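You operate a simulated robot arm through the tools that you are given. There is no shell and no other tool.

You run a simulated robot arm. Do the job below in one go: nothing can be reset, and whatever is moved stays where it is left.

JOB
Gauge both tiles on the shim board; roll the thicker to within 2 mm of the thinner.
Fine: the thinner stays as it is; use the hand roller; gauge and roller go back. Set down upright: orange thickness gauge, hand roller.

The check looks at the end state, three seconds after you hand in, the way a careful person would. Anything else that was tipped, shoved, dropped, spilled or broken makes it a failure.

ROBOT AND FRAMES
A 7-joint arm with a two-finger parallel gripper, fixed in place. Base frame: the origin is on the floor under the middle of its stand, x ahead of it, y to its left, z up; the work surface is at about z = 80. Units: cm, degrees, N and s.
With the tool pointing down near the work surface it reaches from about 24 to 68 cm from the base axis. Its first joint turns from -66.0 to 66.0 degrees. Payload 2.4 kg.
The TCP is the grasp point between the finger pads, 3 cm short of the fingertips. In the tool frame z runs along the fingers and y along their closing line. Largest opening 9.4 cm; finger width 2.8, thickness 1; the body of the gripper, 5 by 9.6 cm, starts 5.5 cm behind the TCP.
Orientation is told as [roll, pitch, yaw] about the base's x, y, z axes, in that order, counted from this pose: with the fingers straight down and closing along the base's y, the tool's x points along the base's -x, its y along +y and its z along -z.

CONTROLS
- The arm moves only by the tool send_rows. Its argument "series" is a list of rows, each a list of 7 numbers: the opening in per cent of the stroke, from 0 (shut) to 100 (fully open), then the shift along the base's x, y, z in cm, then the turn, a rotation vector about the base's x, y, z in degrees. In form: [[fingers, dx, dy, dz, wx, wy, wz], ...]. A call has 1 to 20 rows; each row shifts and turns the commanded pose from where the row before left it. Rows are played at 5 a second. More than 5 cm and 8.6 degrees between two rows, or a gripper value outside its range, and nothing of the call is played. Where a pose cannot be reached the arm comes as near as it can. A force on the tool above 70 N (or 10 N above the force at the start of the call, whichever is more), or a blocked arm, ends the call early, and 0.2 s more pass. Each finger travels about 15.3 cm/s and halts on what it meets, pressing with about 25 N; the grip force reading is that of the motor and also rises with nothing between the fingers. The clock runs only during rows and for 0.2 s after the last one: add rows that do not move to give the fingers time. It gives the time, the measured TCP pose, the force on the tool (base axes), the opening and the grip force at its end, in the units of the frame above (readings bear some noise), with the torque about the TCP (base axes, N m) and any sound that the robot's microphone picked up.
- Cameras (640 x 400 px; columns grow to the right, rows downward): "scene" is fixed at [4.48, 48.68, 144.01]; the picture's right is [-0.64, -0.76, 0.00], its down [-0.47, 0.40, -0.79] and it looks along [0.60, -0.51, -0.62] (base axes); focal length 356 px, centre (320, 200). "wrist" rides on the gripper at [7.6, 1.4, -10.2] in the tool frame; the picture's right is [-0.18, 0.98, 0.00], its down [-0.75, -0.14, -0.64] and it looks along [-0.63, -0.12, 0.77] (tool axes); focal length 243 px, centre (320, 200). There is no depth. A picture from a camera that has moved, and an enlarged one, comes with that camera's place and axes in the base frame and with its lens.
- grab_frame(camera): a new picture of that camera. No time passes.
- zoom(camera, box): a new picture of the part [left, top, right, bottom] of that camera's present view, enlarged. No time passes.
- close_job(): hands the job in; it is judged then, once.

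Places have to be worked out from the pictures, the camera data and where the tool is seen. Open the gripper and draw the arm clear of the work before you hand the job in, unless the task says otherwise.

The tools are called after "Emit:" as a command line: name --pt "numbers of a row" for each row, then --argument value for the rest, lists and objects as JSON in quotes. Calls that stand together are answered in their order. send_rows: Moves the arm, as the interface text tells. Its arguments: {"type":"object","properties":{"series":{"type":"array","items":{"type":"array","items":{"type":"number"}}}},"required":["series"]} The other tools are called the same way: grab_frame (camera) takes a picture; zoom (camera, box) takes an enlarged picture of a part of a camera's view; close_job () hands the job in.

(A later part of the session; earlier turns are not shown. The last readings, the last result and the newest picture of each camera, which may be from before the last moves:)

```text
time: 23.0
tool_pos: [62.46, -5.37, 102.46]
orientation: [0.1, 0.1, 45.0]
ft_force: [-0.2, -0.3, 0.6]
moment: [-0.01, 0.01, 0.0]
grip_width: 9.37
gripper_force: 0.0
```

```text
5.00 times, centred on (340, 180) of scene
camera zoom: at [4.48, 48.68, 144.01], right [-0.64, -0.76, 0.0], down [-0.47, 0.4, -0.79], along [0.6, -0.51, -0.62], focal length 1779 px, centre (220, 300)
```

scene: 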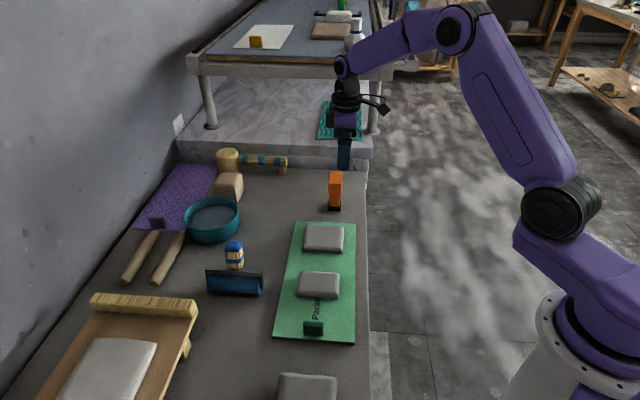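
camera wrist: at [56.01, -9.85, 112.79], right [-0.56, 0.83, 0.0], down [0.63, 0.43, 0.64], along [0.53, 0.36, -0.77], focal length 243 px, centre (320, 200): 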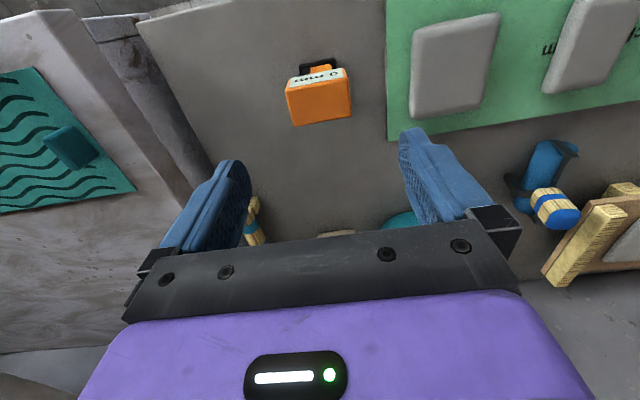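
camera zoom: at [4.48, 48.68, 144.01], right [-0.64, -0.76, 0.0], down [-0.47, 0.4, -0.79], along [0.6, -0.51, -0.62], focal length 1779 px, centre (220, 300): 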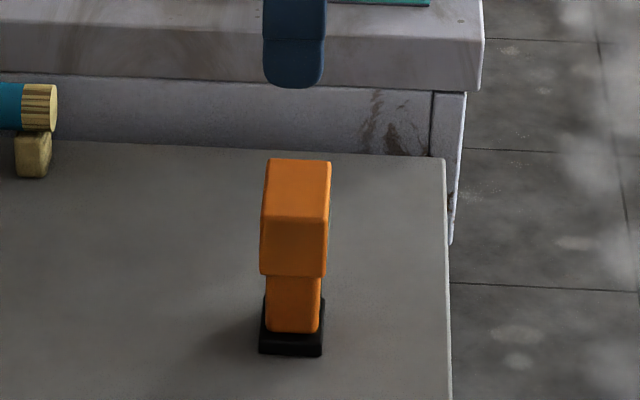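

The gauge is back, upright at the same spot. Next I'll move so the wrist camera can see the roller up close.

Emit:
send_rows --pt "100 -2.9 3.9 0 0 0 0" --pt "100 -2.9 3.9 0 0 0 0" --pt "100 -2.9 3.9 0 0 0 0" --pt "100 -2.9 3.9 0 0 0 0" --pt "100 -2.9 3.9 0 0 0 0" --pt "100 -2.9 3.9 0 0 0 0" --pt "100 -2.9 3.9 0 0 0 0" --pt "100 0 0 0 0 0 0"

Emit:
grab_frame --camera "wrist"

Emit:
zoom --camera "wrist" --box '[200, 60, 440, 220]'

Emit:
zoom --camera "scene" --box '[180, 220, 300, 310]'

```text
time: 24.8
tool_pos: [42.1, 21.87, 102.44]
orientation: [0.0, 0.0, 44.9]
ft_force: [0.9, 0.4, -0.5]
moment: [0.02, -0.03, -0.02]
grip_width: 9.4
gripper_force: 0.1
```

```text
taken
camera wrist: at [35.71, 17.44, 112.79], right [-0.56, 0.83, 0.0], down [0.63, 0.43, 0.64], along [0.53, 0.36, -0.77], focal length 243 px, centre (320, 200)
```

wrist: 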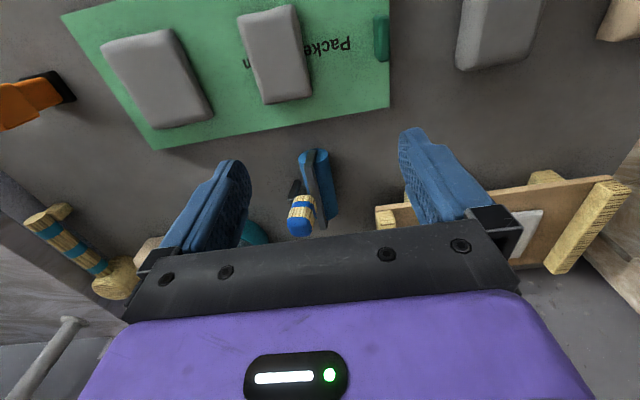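

```text
2.50 times, centred on (320, 140) of wrist
camera zoom: at [35.71, 17.44, 112.79], right [-0.56, 0.83, 0.0], down [0.63, 0.43, 0.64], along [0.53, 0.36, -0.77], focal length 606 px, centre (320, 350)
```

zoom: 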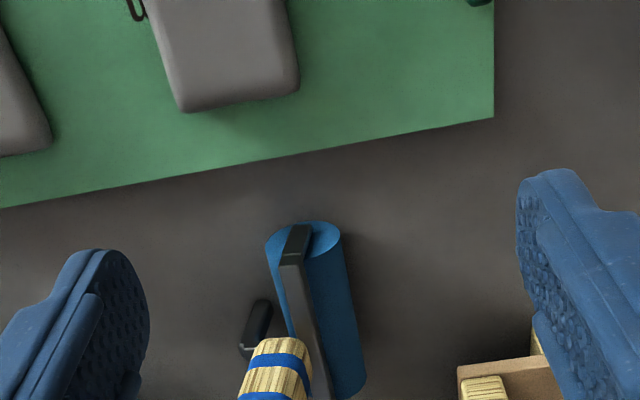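

```text
4.44 times, centred on (240, 265) of scene
camera zoom: at [4.47, 48.69, 144.01], right [-0.64, -0.76, 0.0], down [-0.47, 0.4, -0.79], along [0.6, -0.51, -0.62], focal length 1581 px, centre (676, -89)
```

zoom: 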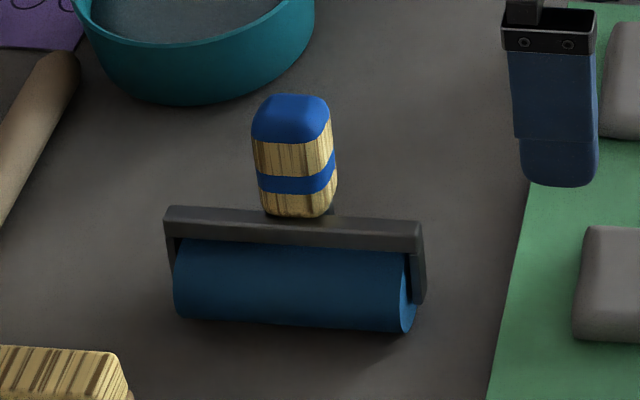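

From the views, the roller axis lies along the board's width direction, with its bracket centred near (54.4,30.2) and top at z≈86. The handle leans about 30° toward the far side, with its cap near (57,28.6,90) and a small kickstand beneath. I'll rotate the tool to -45° and hover above the handle for a closer look.

Emit:
send_rows --pt "100 1.15 0.6 0 0 0 -8.2" --pt "100 1.15 0.6 0 0 0 -8.2" --pt "100 1.15 0.6 0 0 0 -8.2" --pt "100 1.15 0.6 0 0 0 -8.2" --pt "100 1.15 0.6 0 0 0 -8.2" --pt "100 1.15 0.6 0 0 0 -8.2" --pt "100 1.15 0.6 0 0 0 -8.2" --pt "100 1.15 0.6 0 0 0 -8.2" --pt "100 1.15 0.6 0 0 0 -8.2" --pt "100 1.15 0.6 0 0 0 -8.2" --pt "100 1.15 0.6 0 0 0 -7.9" --pt "100 0 0 0 0 0 0"

Emit:
grab_frame --camera "wrist"

Emit:
grab_frame --camera "scene"

```text
time: 27.4
tool_pos: [54.71, 28.47, 102.45]
orientation: [0.0, -0.1, -45.1]
ft_force: [-0.5, 0.2, -0.5]
moment: [0.0, -0.01, 0.01]
grip_width: 9.41
gripper_force: 0.1
```

```text
taken
camera wrist: at [50.39, 34.79, 112.81], right [0.83, 0.56, 0.0], down [0.43, -0.63, 0.64], along [0.36, -0.53, -0.77], focal length 243 px, centre (320, 200)
```

wrist: 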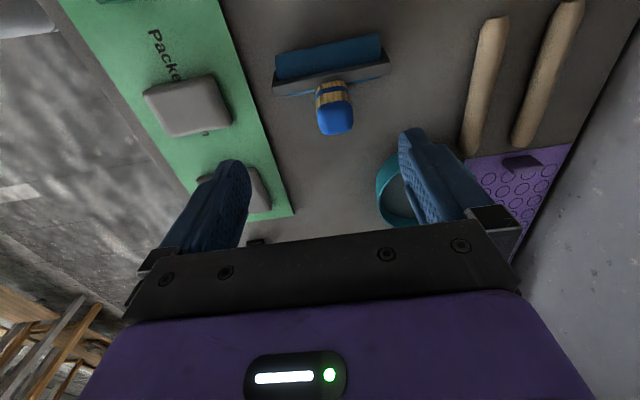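

```text
taken
```

scene: 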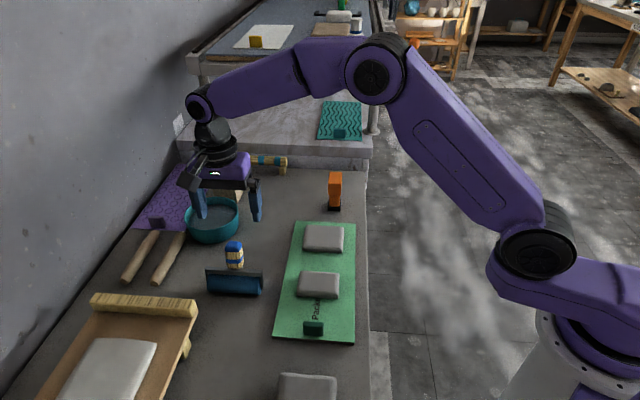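

Good view along the handle. I'll zoom in to measure handle, bracket and kickstand.

Emit:
zoom --camera "wrist" --box '[260, 25, 400, 145]'

Emit:
zoom --camera "wrist" --box '[120, 10, 260, 150]'

Emit:
zoom --camera "scene" --box '[195, 230, 275, 300]'

```text
3.33 times, centred on (330, 85) of wrist
camera zoom: at [50.39, 34.79, 112.81], right [0.83, 0.56, 0.0], down [0.43, -0.63, 0.64], along [0.36, -0.53, -0.77], focal length 809 px, centre (287, 583)
```

zoom: 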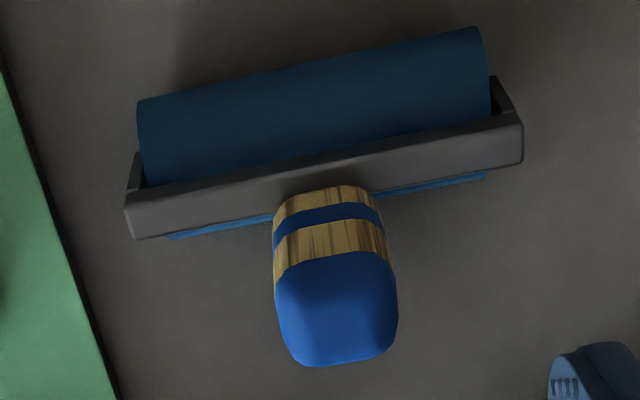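

```text
2.86 times, centred on (190, 80) of wrist
camera zoom: at [50.39, 34.79, 112.81], right [0.83, 0.56, 0.0], down [0.43, -0.63, 0.64], along [0.36, -0.53, -0.77], focal length 693 px, centre (691, 543)
```

zoom: 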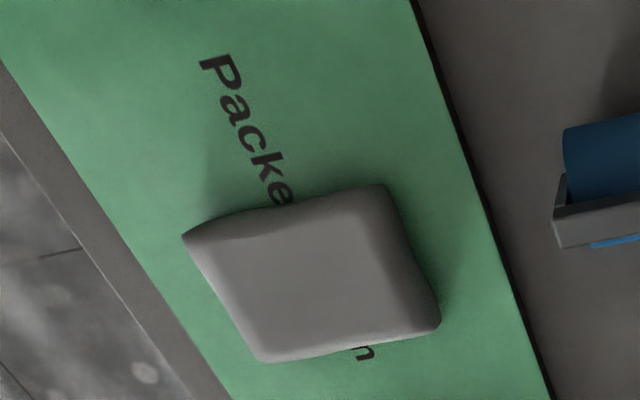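

```text
5.71 times, centred on (235, 265) of scene
camera zoom: at [4.48, 48.68, 144.01], right [-0.64, -0.76, 0.0], down [-0.47, 0.4, -0.79], along [0.6, -0.51, -0.62], focal length 2033 px, centre (806, -171)
```

zoom: 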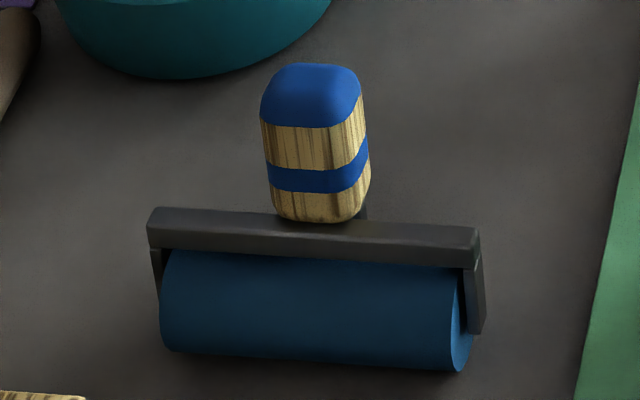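

The handle leans about 30° with its cap centre near (56.9,28.4,90). The bracket top is at z≈86, and the cylinder is about 4.4 cm thick with its axis over the contact line. I'll tilt the gripper 30° to line up with the handle and stop 8 cm back along its axis.

Emit:
send_rows --pt "100 0.9 -0.5 -1.3 5.3 5.3 0" --pt "100 0.9 -0.5 -1.3 5.3 5.3 0" --pt "100 0.9 -0.5 -1.3 5.3 5.3 0" --pt "100 0.9 -0.5 -1.3 5.3 5.3 0" --pt "100 0.9 -0.57 -1.3 0 0 0" --pt "100 0 0 0 0 0 0"

Emit:
grab_frame --camera "wrist"

Emit:
zoom --camera "scene" --box '[160, 160, 300, 300]'

```text
time: 28.8
tool_pos: [59.22, 25.79, 95.93]
orientation: [0.0, 30.1, -45.0]
ft_force: [0.1, -0.1, 0.2]
moment: [-0.01, 0.0, 0.01]
grip_width: 9.4
gripper_force: 0.0
```

```text
taken
camera wrist: at [59.25, 27.81, 108.67], right [0.81, 0.58, -0.09], down [0.59, -0.79, 0.18], along [0.03, -0.2, -0.98], focal length 243 px, centre (320, 200)
```

wrist: 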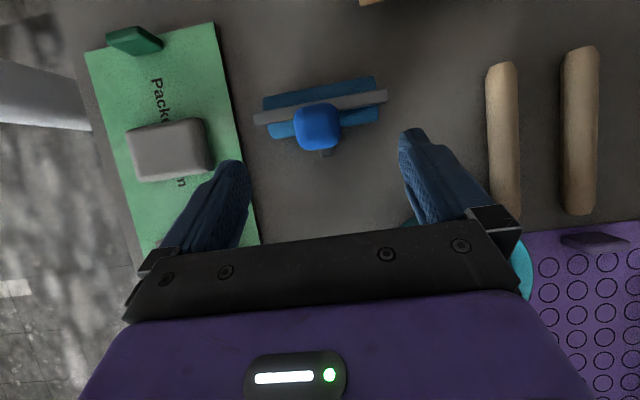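

```text
2.86 times, centred on (230, 230) of scene
camera zoom: at [4.48, 48.68, 144.01], right [-0.64, -0.76, 0.0], down [-0.47, 0.4, -0.79], along [0.6, -0.51, -0.62], focal length 1016 px, centre (577, 114)
```

zoom: 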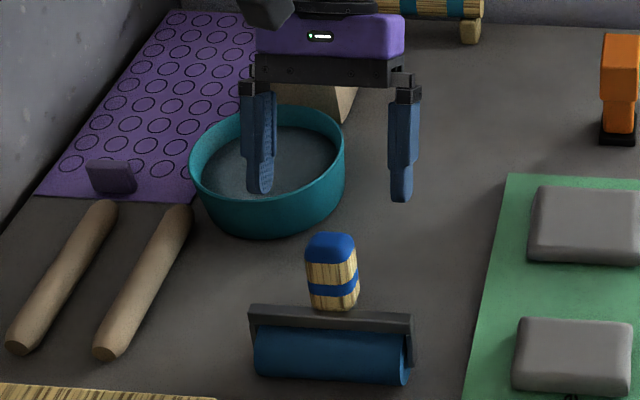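

The arm reached the tilted pose exactly, and the cap sits on the approach line. I'll advance part of the way along the handle axis, then check.

Emit:
send_rows --pt "100 -0.65 0.65 -1.55 0 0 0" --pt "100 -0.65 0.65 -1.55 0 0 0" --pt "100 -0.65 0.65 -1.55 0 0 0" --pt "100 0 0 0 0 0 0"

Emit:
grab_frame --camera "wrist"

Emit:
zoom --camera "scene" --box '[180, 200, 300, 300]'

```text
time: 29.8
tool_pos: [57.23, 27.91, 91.32]
orientation: [0.0, 30.0, -44.9]
ft_force: [0.0, 0.0, -0.3]
moment: [-0.03, 0.02, 0.0]
grip_width: 9.43
gripper_force: 0.1
```

```text
taken
camera wrist: at [57.25, 29.83, 103.98], right [0.81, 0.58, -0.09], down [0.59, -0.79, 0.18], along [0.03, -0.2, -0.98], focal length 243 px, centre (320, 200)
```

wrist: 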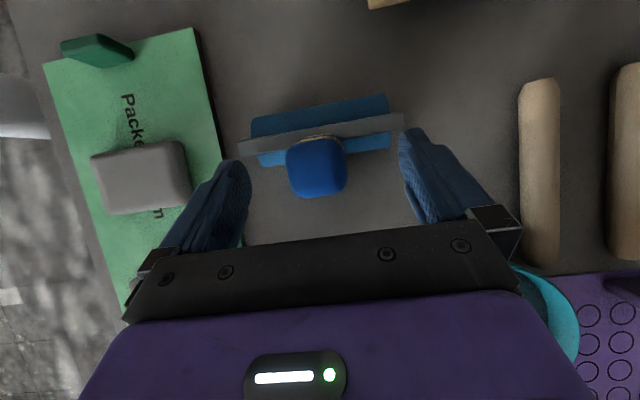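

```text
4.00 times, centred on (240, 250) of scene
camera zoom: at [4.48, 48.68, 144.01], right [-0.64, -0.76, 0.0], down [-0.47, 0.4, -0.79], along [0.6, -0.51, -0.62], focal length 1423 px, centre (640, 0)
```

zoom: 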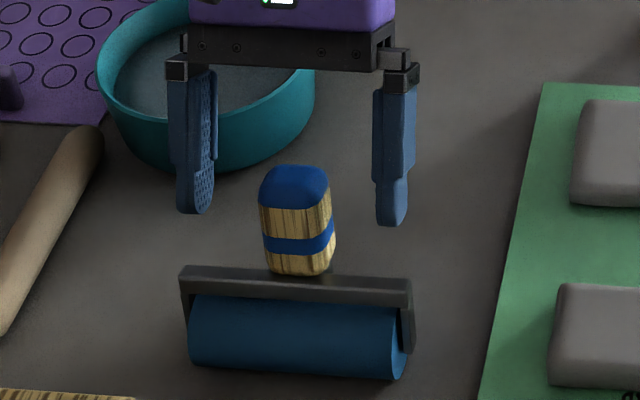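

The handle is centred between the fingers, and the fingertips are about 3 cm above the bracket along the axis. I'll go 2.5 cm further.

Emit:
send_rows --pt "100 -0.35 0.35 -0.87 0 0 0" --pt "100 -0.35 0.35 -0.87 0 0 0" --pt "100 -0.18 0.18 -0.43 0 0 0" --pt "100 0 0 0 0 0 0"

Emit:
grab_frame --camera "wrist"

Emit:
zoom --camera "scene" --box '[190, 220, 290, 300]'

```text
time: 30.8
tool_pos: [56.34, 28.63, 89.16]
orientation: [0.0, 30.0, -44.9]
ft_force: [0.1, -0.1, 0.0]
moment: [0.02, 0.0, -0.04]
grip_width: 9.42
gripper_force: 0.0
```

```text
taken
camera wrist: at [56.38, 30.72, 101.79], right [0.81, 0.58, -0.09], down [0.59, -0.79, 0.18], along [0.03, -0.2, -0.98], focal length 243 px, centre (320, 200)
```

wrist: 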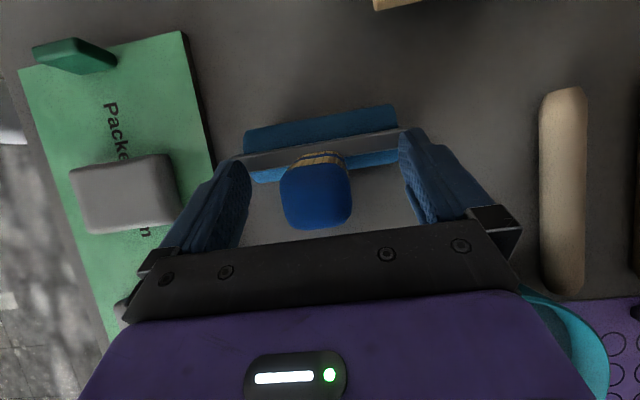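

```text
5.00 times, centred on (240, 260) of scene
camera zoom: at [4.48, 48.68, 144.01], right [-0.64, -0.76, 0.0], down [-0.47, 0.4, -0.79], along [0.6, -0.51, -0.62], focal length 1779 px, centre (720, -100)
```

zoom: 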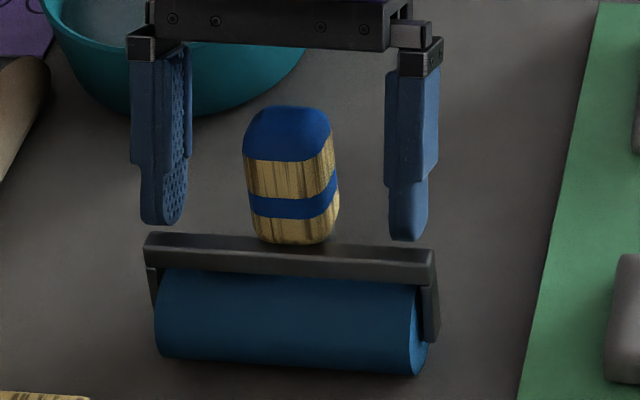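

Aligned, with the fingertips about 4 mm above the bracket and the handle midway. I'll ease 2 mm further and close on the handle.

Emit:
send_rows --pt "100 -0.08 0.08 -0.18 0 0 0" --pt "60 0 0 0 0 0 0" --pt "45 0 0 0 0 0 0" --pt "35 0 0 0 0 0 0" --pt "20 0 0 0 0 0 0" --pt "10 0 0 0 0 0 0" --pt "10 0 0 0 0 0 0"

Emit:
grab_frame --camera "wrist"

Emit:
zoom --camera "scene" --box '[190, 220, 290, 300]'

```text
time: 32.4
tool_pos: [56.25, 28.75, 88.92]
orientation: [0.0, 30.1, -45.0]
ft_force: [-2.2, -1.2, 0.6]
moment: [-0.05, 0.09, 0.03]
grip_width: 3.84
gripper_force: 25.3
```

```text
taken
camera wrist: at [56.31, 30.76, 101.63], right [0.81, 0.58, -0.09], down [0.59, -0.79, 0.18], along [0.03, -0.2, -0.98], focal length 243 px, centre (320, 200)
```

wrist: 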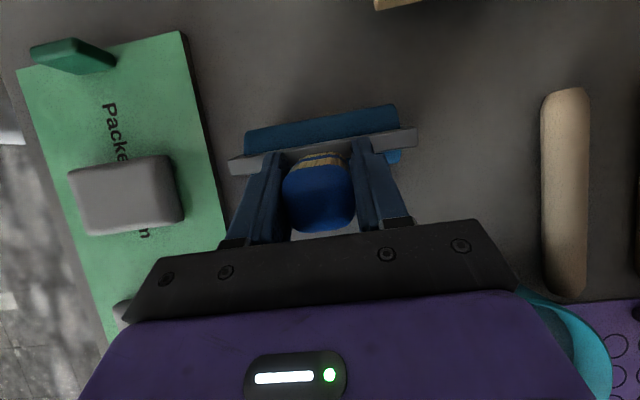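

```text
5.00 times, centred on (240, 260) of scene
camera zoom: at [4.47, 48.68, 144.01], right [-0.64, -0.76, 0.0], down [-0.47, 0.4, -0.79], along [0.6, -0.51, -0.62], focal length 1779 px, centre (720, -100)
```

zoom: 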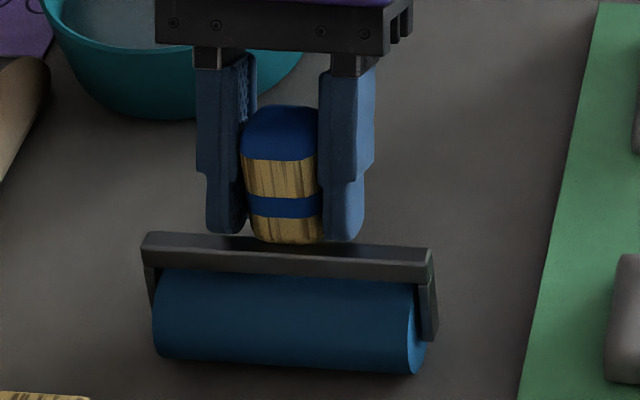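

Grip is firm (3.84 cm, 25 N). This pose (56.28,28.72,88.95, tilt 30°) is the return pose. I'll lift straight up.

Emit:
send_rows --pt "10 0 0 0.5 0 0 0" --pt "10 0 0 1.5 0 0 0" --pt "10 0 0 2.5 0 0 0" --pt "10 0 0 2.5 0 0 0" --pt "10 0 0 0 0 0 0"

Emit:
grab_frame --camera "wrist"

Emit:
zoom --camera "scene" --box '[170, 190, 290, 290]'

```text
time: 33.6
tool_pos: [56.22, 28.8, 95.98]
orientation: [0.0, 30.0, -45.0]
ft_force: [-0.3, -0.9, -2.7]
moment: [0.02, -0.04, 0.01]
grip_width: 3.81
gripper_force: 25.1
```

```text
taken
camera wrist: at [56.28, 30.85, 108.66], right [0.81, 0.58, -0.09], down [0.59, -0.79, 0.18], along [0.03, -0.2, -0.98], focal length 243 px, centre (320, 200)
```

wrist: 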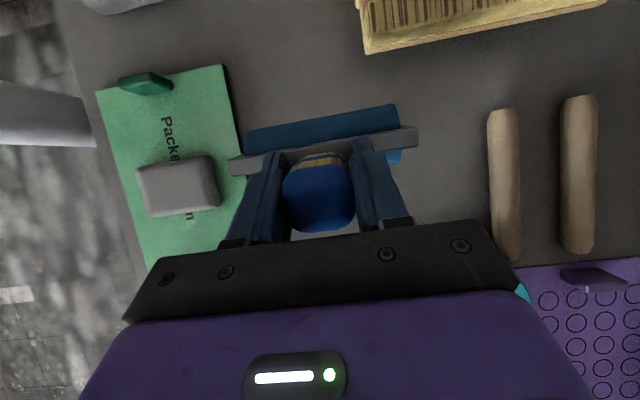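

```text
4.00 times, centred on (230, 240) of scene
camera zoom: at [4.48, 48.69, 144.01], right [-0.64, -0.76, 0.0], down [-0.47, 0.4, -0.79], along [0.6, -0.51, -0.62], focal length 1423 px, centre (680, 40)
```

zoom: 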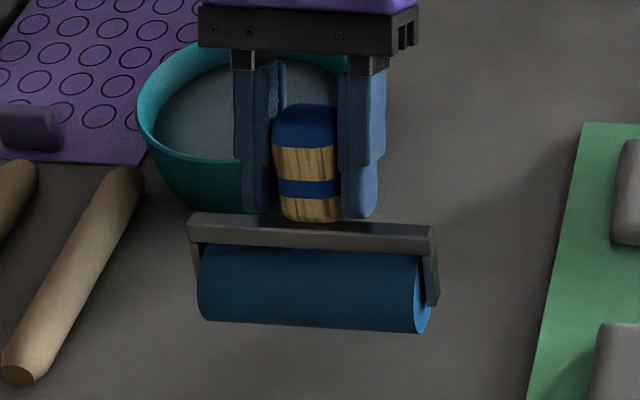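

The roller lifts cleanly (about 2.7 N). I'll carry it over the near tile and reduce the tilt to about 10°, which puts the cylinder right under the grasp and keeps the kickstand about 1.7 cm clear.

Emit:
send_rows --pt "10 0 0 1.0 0 0 0" --pt "10 -3.48 -2.89 0 -4.71 -4.71 0" --pt "10 -3.48 -2.89 0 -4.71 -4.71 0" --pt "10 -3.48 -2.89 0 -4.72 -4.72 0" --pt "10 -3.5 -2.88 0 0 0 0" --pt "10 0 0 0 0 0 0"

Emit:
grab_frame --camera "wrist"

Emit:
zoom --camera "scene" --box '[230, 200, 390, 320]'

```text
time: 35.0
tool_pos: [42.33, 17.07, 97.01]
orientation: [0.1, 9.9, -44.9]
ft_force: [-0.5, -0.1, -2.6]
moment: [0.03, 0.0, 0.0]
grip_width: 3.81
gripper_force: 24.9
```

```text
taken
camera wrist: at [39.27, 22.17, 108.42], right [0.82, 0.57, -0.03], down [0.5, -0.7, 0.5], along [0.26, -0.43, -0.86], focal length 243 px, centre (320, 200)
```

wrist: 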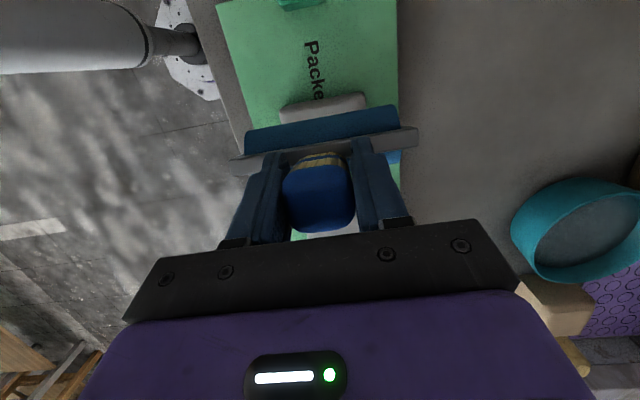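

```text
3.33 times, centred on (310, 260) of scene
camera zoom: at [4.48, 48.68, 144.01], right [-0.64, -0.76, 0.0], down [-0.47, 0.4, -0.79], along [0.6, -0.51, -0.62], focal length 1186 px, centre (353, 0)
```

zoom: 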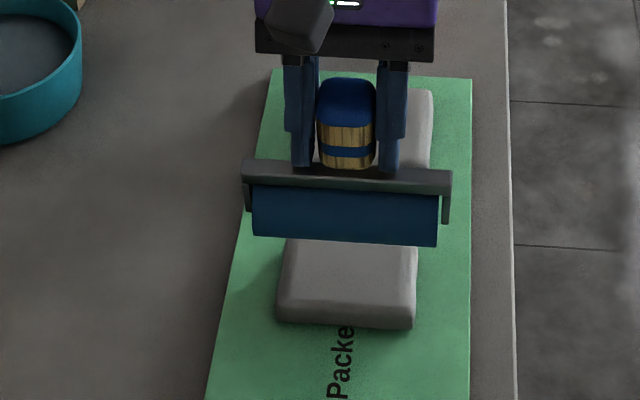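

The roller is centred over the near tile. I'll lower it most of the way and check clearance.

Emit:
send_rows --pt "10 0 0 -1.5 0 0 0" --pt "10 0 0 -1.5 0 0 0" --pt "10 0 0 -0.8 0 0 0" --pt "10 0 0 0 0 0 0"

Emit:
zoom --camera "scene" --box '[250, 220, 380, 320]'

Emit:
zoom --camera "wrist" --box '[200, 0, 440, 160]'

```text
time: 36.0
tool_pos: [42.31, 17.25, 93.1]
orientation: [0.0, 10.0, -44.9]
ft_force: [0.3, 0.7, -3.2]
moment: [-0.01, 0.01, 0.02]
grip_width: 3.81
gripper_force: 25.2
```

```text
4.00 times, centred on (315, 270) of scene
camera zoom: at [4.48, 48.69, 144.01], right [-0.64, -0.76, 0.0], down [-0.47, 0.4, -0.79], along [0.6, -0.51, -0.62], focal length 1423 px, centre (340, -80)
```

zoom: 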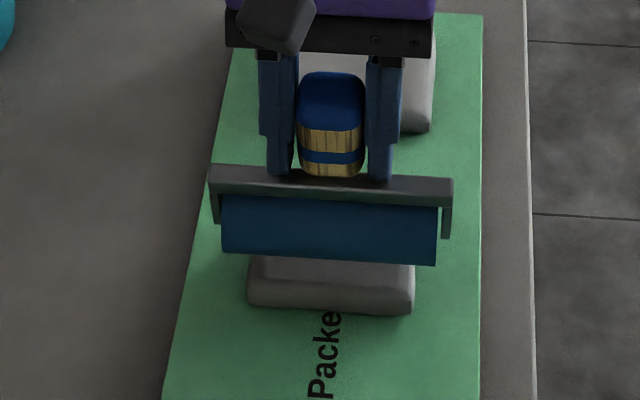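

```text
2.50 times, centred on (320, 80) of wrist
camera zoom: at [39.32, 22.22, 104.58], right [0.82, 0.57, -0.03], down [0.5, -0.7, 0.5], along [0.26, -0.43, -0.86], focal length 606 px, centre (320, 500)
```

zoom: 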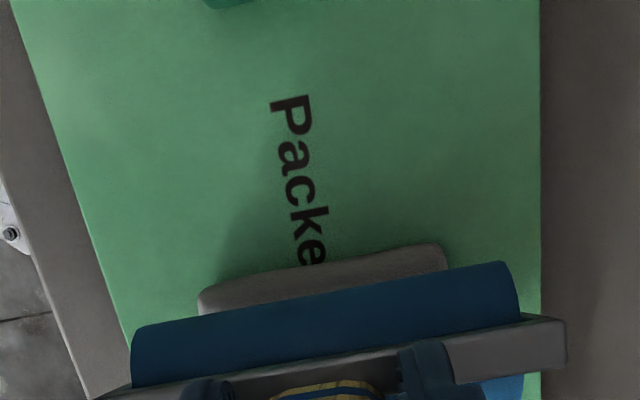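

About 8 mm to go to contact by my estimate. Lowering in small steps to find the surface.

Emit:
send_rows --pt "10 0 0 -0.4 0 0 0" --pt "10 0 0 -0.1 0 0 0" --pt "10 0 0 0 0 0 0"

Emit:
send_rows --pt "10 0 0 -0.15 0 0 0" --pt "10 0 0 0 0 0 0"

Emit:
send_rows --pt "10 0 0 -0.1 0 0 0" --pt "10 0 0 0 0 0 0"

```text
time: 36.8
tool_pos: [42.35, 17.16, 92.72]
orientation: [0.0, 10.0, -44.9]
ft_force: [0.8, 0.0, -2.1]
moment: [0.03, -0.01, -0.05]
grip_width: 3.82
gripper_force: 25.3
```

```text
time: 37.4
tool_pos: [42.4, 17.31, 92.43]
orientation: [0.1, 10.1, -44.9]
ft_force: [0.2, -0.4, -2.8]
moment: [-0.01, 0.01, -0.03]
grip_width: 3.84
gripper_force: 25.0
```

```text
time: 38.0
tool_pos: [42.29, 17.28, 92.42]
orientation: [0.1, 10.0, -44.9]
ft_force: [-0.6, 0.7, -2.5]
moment: [0.0, 0.02, 0.03]
grip_width: 3.83
gripper_force: 24.8
```

No contact yet at a commanded z of about 92.45. Continuing in 1 mm steps.

Emit:
send_rows --pt "10 0 0 -0.1 0 0 0" --pt "10 0 0 0 0 0 0"

Emit:
send_rows --pt "10 0 0 -0.1 0 0 0" --pt "10 0 0 0 0 0 0"

Emit:
zoom --camera "scene" --box '[270, 250, 370, 320]'

```text
time: 38.6
tool_pos: [42.3, 17.2, 92.26]
orientation: [0.0, 10.0, -45.0]
ft_force: [-0.1, -0.3, -1.9]
moment: [0.0, 0.0, 0.0]
grip_width: 3.81
gripper_force: 24.7
```

```text
time: 39.2
tool_pos: [42.28, 17.26, 92.13]
orientation: [0.0, 10.1, -45.0]
ft_force: [0.2, -0.5, -3.0]
moment: [0.02, 0.01, 0.01]
grip_width: 3.82
gripper_force: 25.1
```

```text
5.71 times, centred on (320, 285) of scene
camera zoom: at [4.48, 48.69, 144.01], right [-0.64, -0.76, 0.0], down [-0.47, 0.4, -0.79], along [0.6, -0.51, -0.62], focal length 2033 px, centre (320, -286)
```

zoom: 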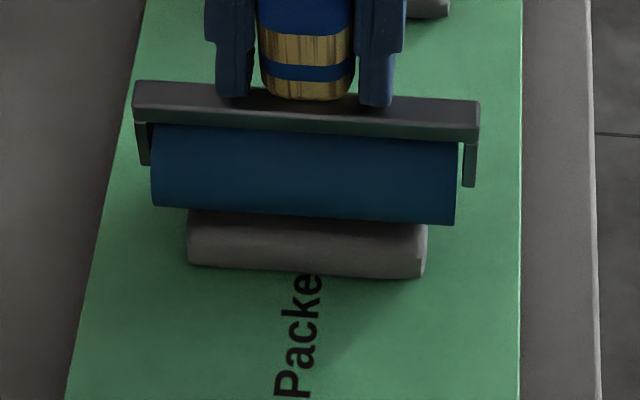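

Still free at z≈92.2; the cylinder is close to the surface. Continuing.

Emit:
send_rows --pt "10 0 0 -0.1 0 0 0" --pt "10 0 0 0 0 0 0"

Emit:
send_rows --pt "10 0 0 -0.1 0 0 0" --pt "10 0 0 0 0 0 0"

```text
time: 39.8
tool_pos: [42.3, 17.14, 92.15]
orientation: [0.0, 10.0, -45.0]
ft_force: [-1.0, -0.2, 4.9]
moment: [-0.07, 0.09, 0.0]
grip_width: 3.84
gripper_force: 24.3
```

```text
time: 40.4
tool_pos: [42.49, 17.22, 92.15]
orientation: [0.1, 9.9, -45.1]
ft_force: [-1.4, -1.5, 22.5]
moment: [-0.09, 0.06, 0.01]
grip_width: 3.81
gripper_force: 24.4
```

Contact at commanded z≈92.15 (18 mm thickness), and 1 mm lower gives about 25 N. I'll roll back and forth ±2 cm along the board at this press to see how the tile responds.

Emit:
send_rows --pt "10 0.354 -0.354 0 0 0 0" --pt "10 0.354 -0.354 0 0 0 0" --pt "10 0.354 -0.354 0 0 0 0" --pt "10 0.354 -0.354 0 0 0 0" --pt "10 -0.354 0.354 0 0 0 0" --pt "10 -0.354 0.354 0 0 0 0" --pt "10 -0.354 0.354 0 0 0 0" --pt "10 -0.354 0.354 0 0 0 0" --pt "10 -0.354 0.354 0 0 0 0" --pt "10 -0.354 0.354 0 0 0 0" --pt "10 -0.354 0.354 0 0 0 0" --pt "10 -0.354 0.354 0 0 0 0" --pt "10 0.354 -0.354 0 0 0 0" --pt "10 0.354 -0.354 0 0 0 0" --pt "10 0.354 -0.354 0 0 0 0" --pt "10 0.354 -0.354 0 0 0 0" --pt "10 0 0 0 0 0 0"

Emit:
zoom --camera "scene" --box '[270, 250, 370, 320]'

Emit:
zoom --camera "wrist" --box '[200, 0, 440, 240]'

```text
time: 44.0
tool_pos: [42.32, 17.13, 92.05]
orientation: [0.0, 10.0, -45.0]
ft_force: [-0.1, 0.3, -2.4]
moment: [-0.02, -0.02, 0.02]
grip_width: 3.81
gripper_force: 25.5
```

```text
5.71 times, centred on (320, 285) of scene
camera zoom: at [4.48, 48.69, 144.01], right [-0.64, -0.76, 0.0], down [-0.47, 0.4, -0.79], along [0.6, -0.51, -0.62], focal length 2033 px, centre (320, -286)
```

zoom: 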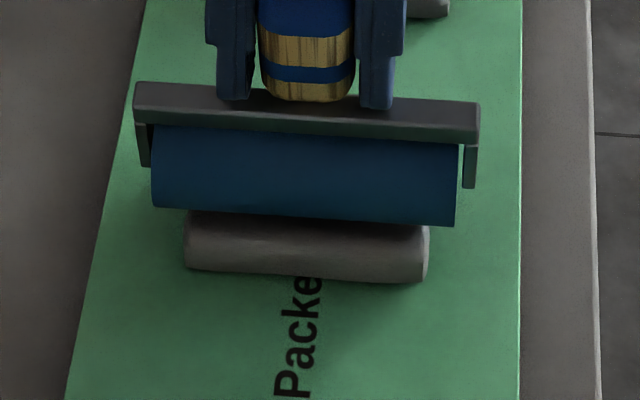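

```text
1.67 times, centred on (320, 120) of wrist
camera zoom: at [39.36, 22.19, 103.44], right [0.82, 0.57, -0.03], down [0.5, -0.7, 0.5], along [0.26, -0.43, -0.86], focal length 404 px, centre (320, 333)
```

zoom: 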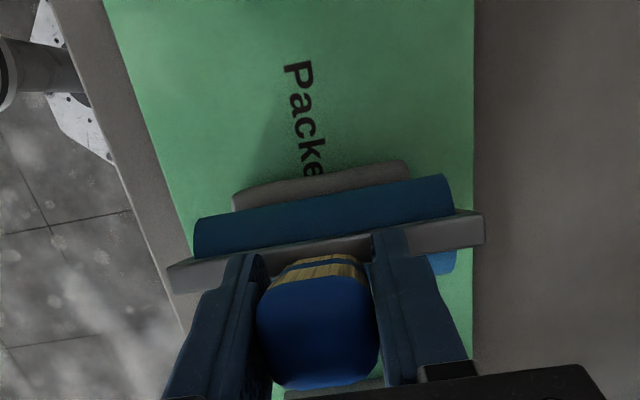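

The press force fell to zero at the same height and the tile's edges spread slightly, so rolling works. I'll probe down again to find the new surface.

Emit:
send_rows --pt "10 0 0 -0.1 0 0 0" --pt "10 0 0 0 0 0 0"

Emit:
send_rows --pt "10 0 0 -0.1 0 0 0" --pt "10 0 0 0 0 0 0"

```text
time: 44.6
tool_pos: [42.33, 17.23, 91.9]
orientation: [-0.1, 10.1, -45.0]
ft_force: [-1.4, -0.9, 1.2]
moment: [-0.03, 0.05, -0.01]
grip_width: 3.83
gripper_force: 24.9
```

```text
time: 45.2
tool_pos: [42.39, 17.24, 91.81]
orientation: [0.1, 10.1, -45.0]
ft_force: [-3.0, -4.2, 20.2]
moment: [-0.12, 0.11, -0.04]
grip_width: 3.84
gripper_force: 25.7
```

The surface dropped about 2 mm, so the tile is now roughly 16 mm. I'll do one more cycle with a slightly wider stroke and commanded z=91.90, aiming for about 14.5 mm.

Emit:
send_rows --pt "10 0.354 -0.354 0.05 0 0 0" --pt "10 0.354 -0.354 0 0 0 0" --pt "10 0.354 -0.354 0 0 0 0" --pt "10 0.354 -0.354 0 0 0 0" --pt "10 0.354 -0.354 0 0 0 0" --pt "10 -0.354 0.354 0 0 0 0" --pt "10 -0.354 0.354 0 0 0 0" --pt "10 -0.354 0.354 0 0 0 0" --pt "10 -0.354 0.354 0 0 0 0" --pt "10 -0.354 0.354 0 0 0 0" --pt "10 -0.354 0.354 0 0 0 0" --pt "10 -0.354 0.354 0 0 0 0" --pt "10 -0.354 0.354 0 0 0 0" --pt "10 -0.354 0.354 0 0 0 0" --pt "10 -0.354 0.354 0 0 0 0" --pt "10 0.354 -0.354 0 0 0 0" --pt "10 0.354 -0.354 0 0 0 0" --pt "10 0.354 -0.354 0 0 0 0" --pt "10 0.354 -0.354 0 0 0 0" --pt "10 0.354 -0.354 0 0 0 0"

Emit:
send_rows --pt "10 0 0 0 0 0 0"

Emit:
zoom --camera "scene" --box '[270, 250, 370, 320]'

```text
time: 49.4
tool_pos: [42.35, 17.2, 91.88]
orientation: [0.0, 10.0, -45.1]
ft_force: [-0.2, 1.1, -2.8]
moment: [-0.01, -0.01, 0.01]
grip_width: 3.81
gripper_force: 24.5
```

```text
time: 49.8
tool_pos: [42.34, 17.29, 91.79]
orientation: [-0.1, 10.0, -45.0]
ft_force: [-1.2, -0.7, -2.6]
moment: [0.0, 0.04, 0.0]
grip_width: 3.83
gripper_force: 25.4
```

```text
5.71 times, centred on (320, 285) of scene
camera zoom: at [4.48, 48.69, 144.01], right [-0.64, -0.76, 0.0], down [-0.47, 0.4, -0.79], along [0.6, -0.51, -0.62], focal length 2033 px, centre (320, -286)
```

zoom: 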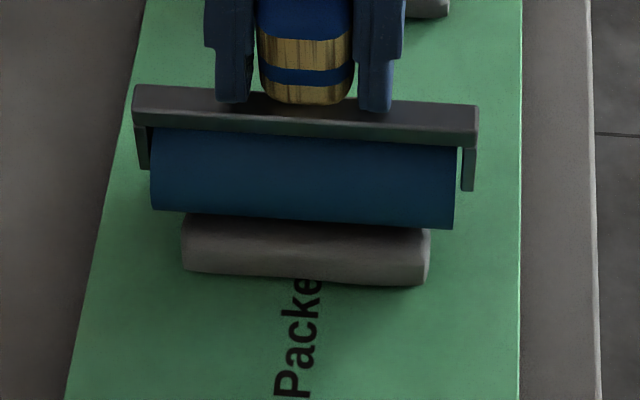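

The force is off again at z=91.9. I'll probe down in small steps to find the new surface.

Emit:
send_rows --pt "10 0 0 -0.05 0 0 0" --pt "10 0 0 0 0 0 0"

Emit:
send_rows --pt "10 0 0 -0.05 0 0 0" --pt "10 0 0 0 0 0 0"

Emit:
send_rows --pt "10 0 0 -0.05 0 0 0" --pt "10 0 0 0 0 0 0"

```text
time: 50.4
tool_pos: [42.4, 17.19, 91.83]
orientation: [0.1, 10.0, -45.1]
ft_force: [-0.3, 1.2, 3.5]
moment: [-0.05, 0.08, 0.01]
grip_width: 3.82
gripper_force: 25.2
```

```text
time: 51.0
tool_pos: [42.41, 17.21, 91.75]
orientation: [0.0, 9.9, -45.0]
ft_force: [-0.3, -1.1, 18.7]
moment: [-0.08, 0.11, 0.01]
grip_width: 3.83
gripper_force: 25.1
```

```text
time: 51.6
tool_pos: [42.42, 17.18, 91.78]
orientation: [0.2, 9.9, -45.0]
ft_force: [1.4, 1.3, 20.4]
moment: [-0.05, 0.04, 0.01]
grip_width: 3.81
gripper_force: 25.0
```

Surface is now at about z=91.87, so the tile is about 15 mm. One more light cycle at commanded z≈91.82 should bring it to about 14–14.5 mm.

Emit:
send_rows --pt "10 0.354 -0.354 0.07 0 0 0" --pt "10 0.354 -0.354 0 0 0 0" --pt "10 0.354 -0.354 0 0 0 0" --pt "10 0.354 -0.354 0 0 0 0" --pt "10 0.354 -0.354 0 0 0 0" --pt "10 -0.354 0.354 0 0 0 0" --pt "10 -0.354 0.354 0 0 0 0" --pt "10 -0.354 0.354 0 0 0 0" --pt "10 -0.354 0.354 0 0 0 0" --pt "10 -0.354 0.354 0 0 0 0" --pt "10 -0.354 0.354 0 0 0 0" --pt "10 -0.354 0.354 0 0 0 0" --pt "10 -0.354 0.354 0 0 0 0" --pt "10 -0.354 0.354 0 0 0 0" --pt "10 -0.354 0.354 0 0 0 0" --pt "10 0.354 -0.354 0 0 0 0" --pt "10 0.354 -0.354 0 0 0 0" --pt "10 0.354 -0.354 0 0 0 0" --pt "10 0.354 -0.354 0 0 0 0" --pt "10 0.354 -0.354 0 0 0 0"

Emit:
send_rows --pt "10 0 0 0 0 0 0"

Emit:
zoom --camera "scene" --box '[270, 250, 370, 320]'

```text
time: 55.8
tool_pos: [42.37, 17.07, 91.69]
orientation: [0.0, 10.0, -45.0]
ft_force: [0.0, -0.2, -2.0]
moment: [0.03, 0.01, -0.01]
grip_width: 3.81
gripper_force: 25.2
```

```text
time: 56.2
tool_pos: [42.32, 17.24, 91.7]
orientation: [0.1, 10.0, -44.9]
ft_force: [0.1, 0.9, -2.4]
moment: [0.03, -0.01, 0.02]
grip_width: 3.84
gripper_force: 25.2
```

```text
5.71 times, centred on (320, 285) of scene
camera zoom: at [4.48, 48.69, 144.01], right [-0.64, -0.76, 0.0], down [-0.47, 0.4, -0.79], along [0.6, -0.51, -0.62], focal length 2033 px, centre (320, -286)
```

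zoom: 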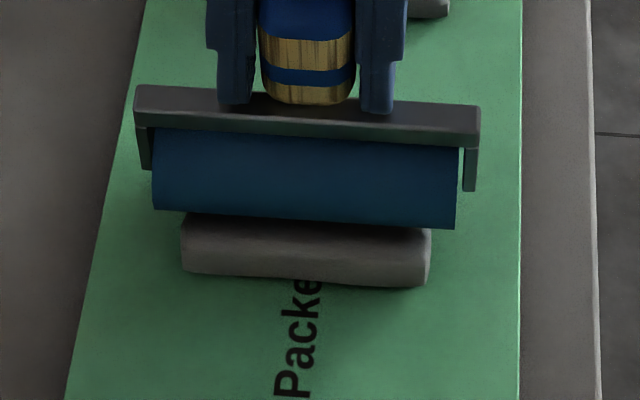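

The tile should now be about 14–14.5 mm. I'll lift the roller clear and carry it back over its resting spot with the original 30° tilt.

Emit:
send_rows --pt "10 0 0 1.0 0 0 0" --pt "10 0 0 2.0 0 0 0" --pt "10 0 0 2.18 0 0 0" --pt "10 3.5 2.88 0 0 0 0" --pt "10 3.48 2.89 0 4.72 4.72 0" --pt "10 3.48 2.89 0 4.71 4.71 0" --pt "10 3.48 2.89 0 4.71 4.71 0" --pt "10 0 0 0 0 0 0"

Emit:
grab_frame --camera "wrist"

Emit:
zoom --camera "scene" --box '[270, 210, 370, 310]'

Emit:
zoom --camera "scene" --box '[170, 190, 290, 290]'

```text
time: 58.0
tool_pos: [56.26, 28.57, 96.95]
orientation: [-0.1, 30.1, -45.1]
ft_force: [0.7, -0.1, -3.0]
moment: [-0.01, -0.03, -0.02]
grip_width: 3.82
gripper_force: 25.7
```

```text
taken
camera wrist: at [56.28, 30.64, 109.64], right [0.81, 0.58, -0.09], down [0.59, -0.79, 0.18], along [0.03, -0.2, -0.98], focal length 243 px, centre (320, 200)
```

wrist: 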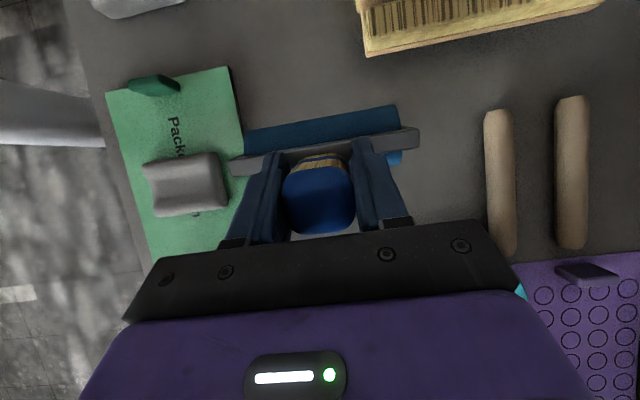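

```text
4.00 times, centred on (320, 260) of scene
camera zoom: at [4.48, 48.69, 144.01], right [-0.64, -0.76, 0.0], down [-0.47, 0.4, -0.79], along [0.6, -0.51, -0.62], focal length 1423 px, centre (320, -40)
```

zoom: 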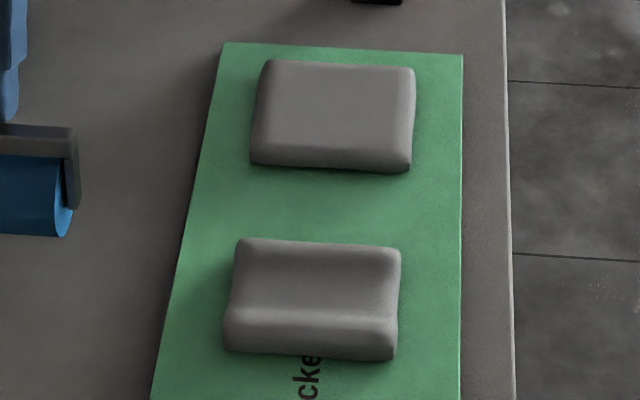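

```text
4.00 times, centred on (230, 240) of scene
camera zoom: at [4.48, 48.69, 144.01], right [-0.64, -0.76, 0.0], down [-0.47, 0.4, -0.79], along [0.6, -0.51, -0.62], focal length 1423 px, centre (680, 40)
```

zoom: 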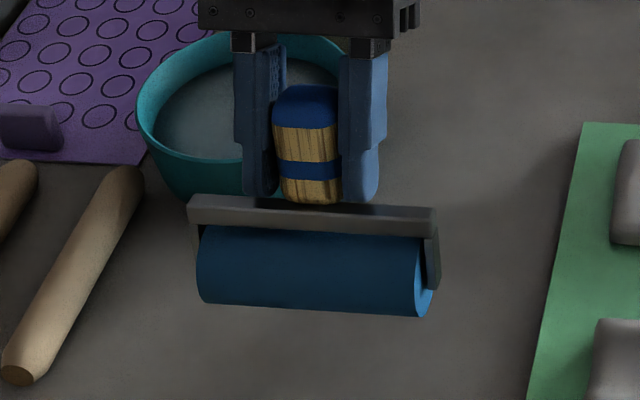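

The tile now has a hollow across the middle with ridges left at the near and far edges, so my strokes weren't wide enough. I'll zoom in on it before rolling more.

Emit:
zoom --camera "wrist" --box '[100, 60, 260, 240]'

Emit:
zoom --camera "scene" --box '[285, 260, 355, 305]'

```text
2.22 times, centred on (180, 150) of wrist
camera zoom: at [56.28, 30.64, 109.64], right [0.81, 0.58, -0.09], down [0.59, -0.79, 0.18], along [0.03, -0.2, -0.98], focal length 539 px, centre (631, 311)
```

zoom: 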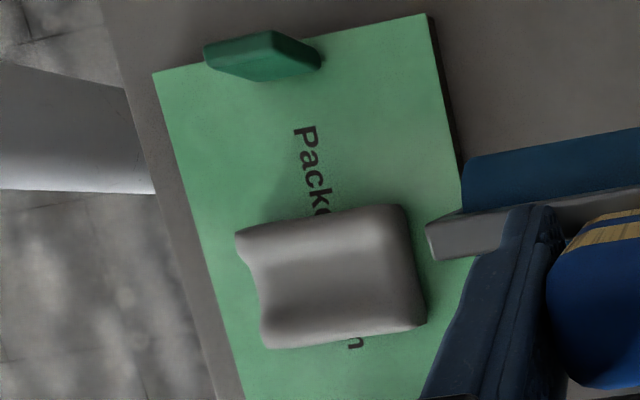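

```text
8.89 times, centred on (320, 282) of scene
camera zoom: at [4.48, 48.69, 144.01], right [-0.64, -0.76, 0.0], down [-0.47, 0.4, -0.79], along [0.6, -0.51, -0.62], focal length 3162 px, centre (320, -533)
```

zoom: 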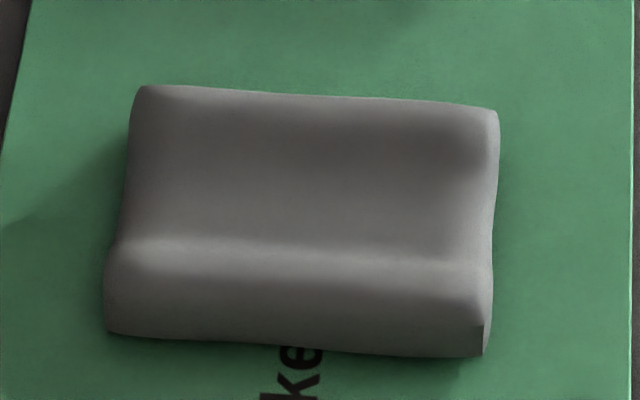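

The hollow spans roughly s=16.5–19.3 along the board, with about 3 mm ridges at both ends. I still hold the roller, so I'll return and roll the full length in gradual steps, starting just at the original surface height.

Emit:
send_rows --pt "10 -3.48 -2.89 0 -4.71 -4.71 0" --pt "10 -3.48 -2.89 0 -4.71 -4.71 0" --pt "10 -3.48 -2.89 0 -4.72 -4.72 0" --pt "10 -3.5 -2.88 0 0 0 0" --pt "10 0 0 -2.0 0 0 0" --pt "10 0 0 -2.0 0 0 0" --pt "10 0 0 -0.9 0 0 0" --pt "10 0 0 0 0 0 0"

Emit:
zoom --camera "scene" --box '[270, 250, 370, 320]'

```text
time: 59.8
tool_pos: [42.32, 17.22, 92.05]
orientation: [0.0, 10.0, -45.0]
ft_force: [-0.9, -0.5, -2.7]
moment: [0.0, 0.02, 0.04]
grip_width: 3.8
gripper_force: 24.9
```

```text
5.71 times, centred on (320, 285) of scene
camera zoom: at [4.48, 48.69, 144.01], right [-0.64, -0.76, 0.0], down [-0.47, 0.4, -0.79], along [0.6, -0.51, -0.62], focal length 2033 px, centre (320, -286)
```

zoom: 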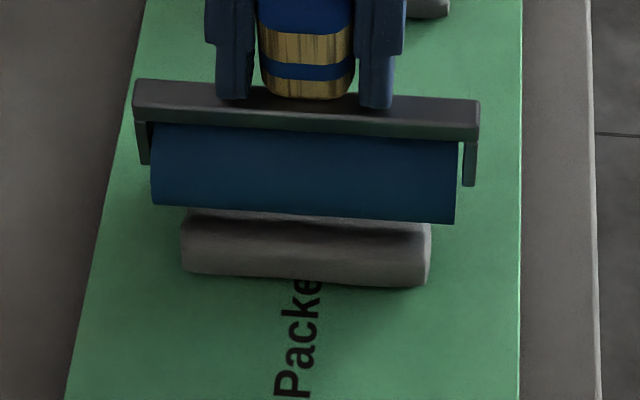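

No contact at centre with z=92.1. I'll move out over the near ridge and read the force there.

Emit:
send_rows --pt "10 -0.354 0.354 0 0 0 0" --pt "10 -0.354 0.354 0 0 0 0" --pt "10 -0.354 0.354 0 0 0 0" --pt "10 -0.354 0.354 0 0 0 0"

Emit:
send_rows --pt "10 -0.354 0.354 0 0 0 0" --pt "10 -0.354 0.354 0 0 0 0"

Emit:
zoom --camera "scene" --box '[270, 250, 370, 320]'

```text
time: 60.8
tool_pos: [40.9, 18.7, 92.1]
orientation: [0.0, 10.1, -44.9]
ft_force: [-0.6, 0.5, -2.2]
moment: [0.01, 0.02, -0.03]
grip_width: 3.82
gripper_force: 25.7
```

```text
time: 61.4
tool_pos: [40.23, 19.23, 92.11]
orientation: [0.0, 10.0, -44.8]
ft_force: [0.2, -0.5, -3.5]
moment: [0.0, -0.01, -0.02]
grip_width: 3.8
gripper_force: 24.7
```

```text
5.71 times, centred on (320, 285) of scene
camera zoom: at [4.48, 48.69, 144.01], right [-0.64, -0.76, 0.0], down [-0.47, 0.4, -0.79], along [0.6, -0.51, -0.62], focal length 2033 px, centre (320, -286)
```

zoom: 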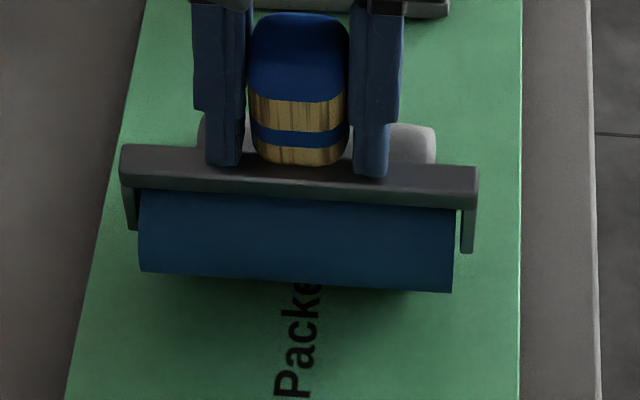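

No contact at z=92.1 even over the near ridge, so it is lower than it looks. I'll move back to s≈15.7 and step down until I feel it.

Emit:
send_rows --pt "10 0.354 -0.354 0 0 0 0" --pt "10 0.247 -0.247 -0.1 0 0 0" --pt "10 0 0 0 0 0 0"

Emit:
send_rows --pt "10 0 0 -0.05 0 0 0" --pt "10 0 0 0 0 0 0"

Emit:
send_rows --pt "10 0 0 -0.05 0 0 0" --pt "10 0 0 0 0 0 0"

```text
time: 62.2
tool_pos: [40.93, 18.63, 92.04]
orientation: [0.0, 10.1, -45.0]
ft_force: [-0.2, 0.1, -3.0]
moment: [0.03, 0.02, -0.02]
grip_width: 3.84
gripper_force: 25.0
```

```text
time: 62.8
tool_pos: [40.82, 18.79, 91.81]
orientation: [0.0, 10.0, -45.1]
ft_force: [0.2, 0.2, -1.9]
moment: [0.03, -0.02, -0.01]
grip_width: 3.81
gripper_force: 24.7
```

```text
time: 63.4
tool_pos: [40.78, 18.82, 91.79]
orientation: [0.0, 10.0, -45.1]
ft_force: [-0.7, 0.3, -2.1]
moment: [-0.01, 0.02, -0.01]
grip_width: 3.81
gripper_force: 25.0
```

No contact at s≈15.6 down to z=91.9. Continuing to step down.

Emit:
send_rows --pt "10 0 0 -0.05 0 0 0" --pt "10 0 0 0 0 0 0"

Emit:
send_rows --pt "10 0 0 -0.05 0 0 0" --pt "10 0 0 0 0 0 0"

Emit:
send_rows --pt "10 0 0 -0.05 0 0 0" --pt "10 0 0 0 0 0 0"

Emit:
zoom --camera "scene" --box '[270, 240, 370, 310]'

```text
time: 64.0
tool_pos: [40.87, 18.81, 91.83]
orientation: [0.0, 10.1, -45.0]
ft_force: [-0.7, 0.1, -2.1]
moment: [0.01, 0.0, 0.0]
grip_width: 3.8
gripper_force: 24.7
```

```text
time: 64.6
tool_pos: [40.73, 18.74, 91.78]
orientation: [0.1, 10.0, -44.9]
ft_force: [0.1, -1.2, -0.5]
moment: [0.01, 0.08, -0.03]
grip_width: 3.84
gripper_force: 25.1
```

```text
time: 65.2
tool_pos: [40.85, 18.7, 91.79]
orientation: [0.1, 10.0, -45.0]
ft_force: [-1.7, -2.4, 9.5]
moment: [-0.14, 0.13, 0.01]
grip_width: 3.83
gripper_force: 25.1
```

```text
5.71 times, centred on (320, 275) of scene
camera zoom: at [4.46, 48.68, 144.02], right [-0.64, -0.76, 0.0], down [-0.47, 0.4, -0.79], along [0.6, -0.51, -0.62], focal length 2033 px, centre (320, -229)
```

zoom: 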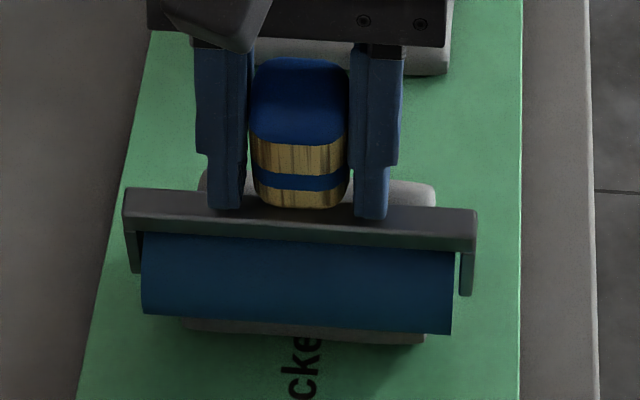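

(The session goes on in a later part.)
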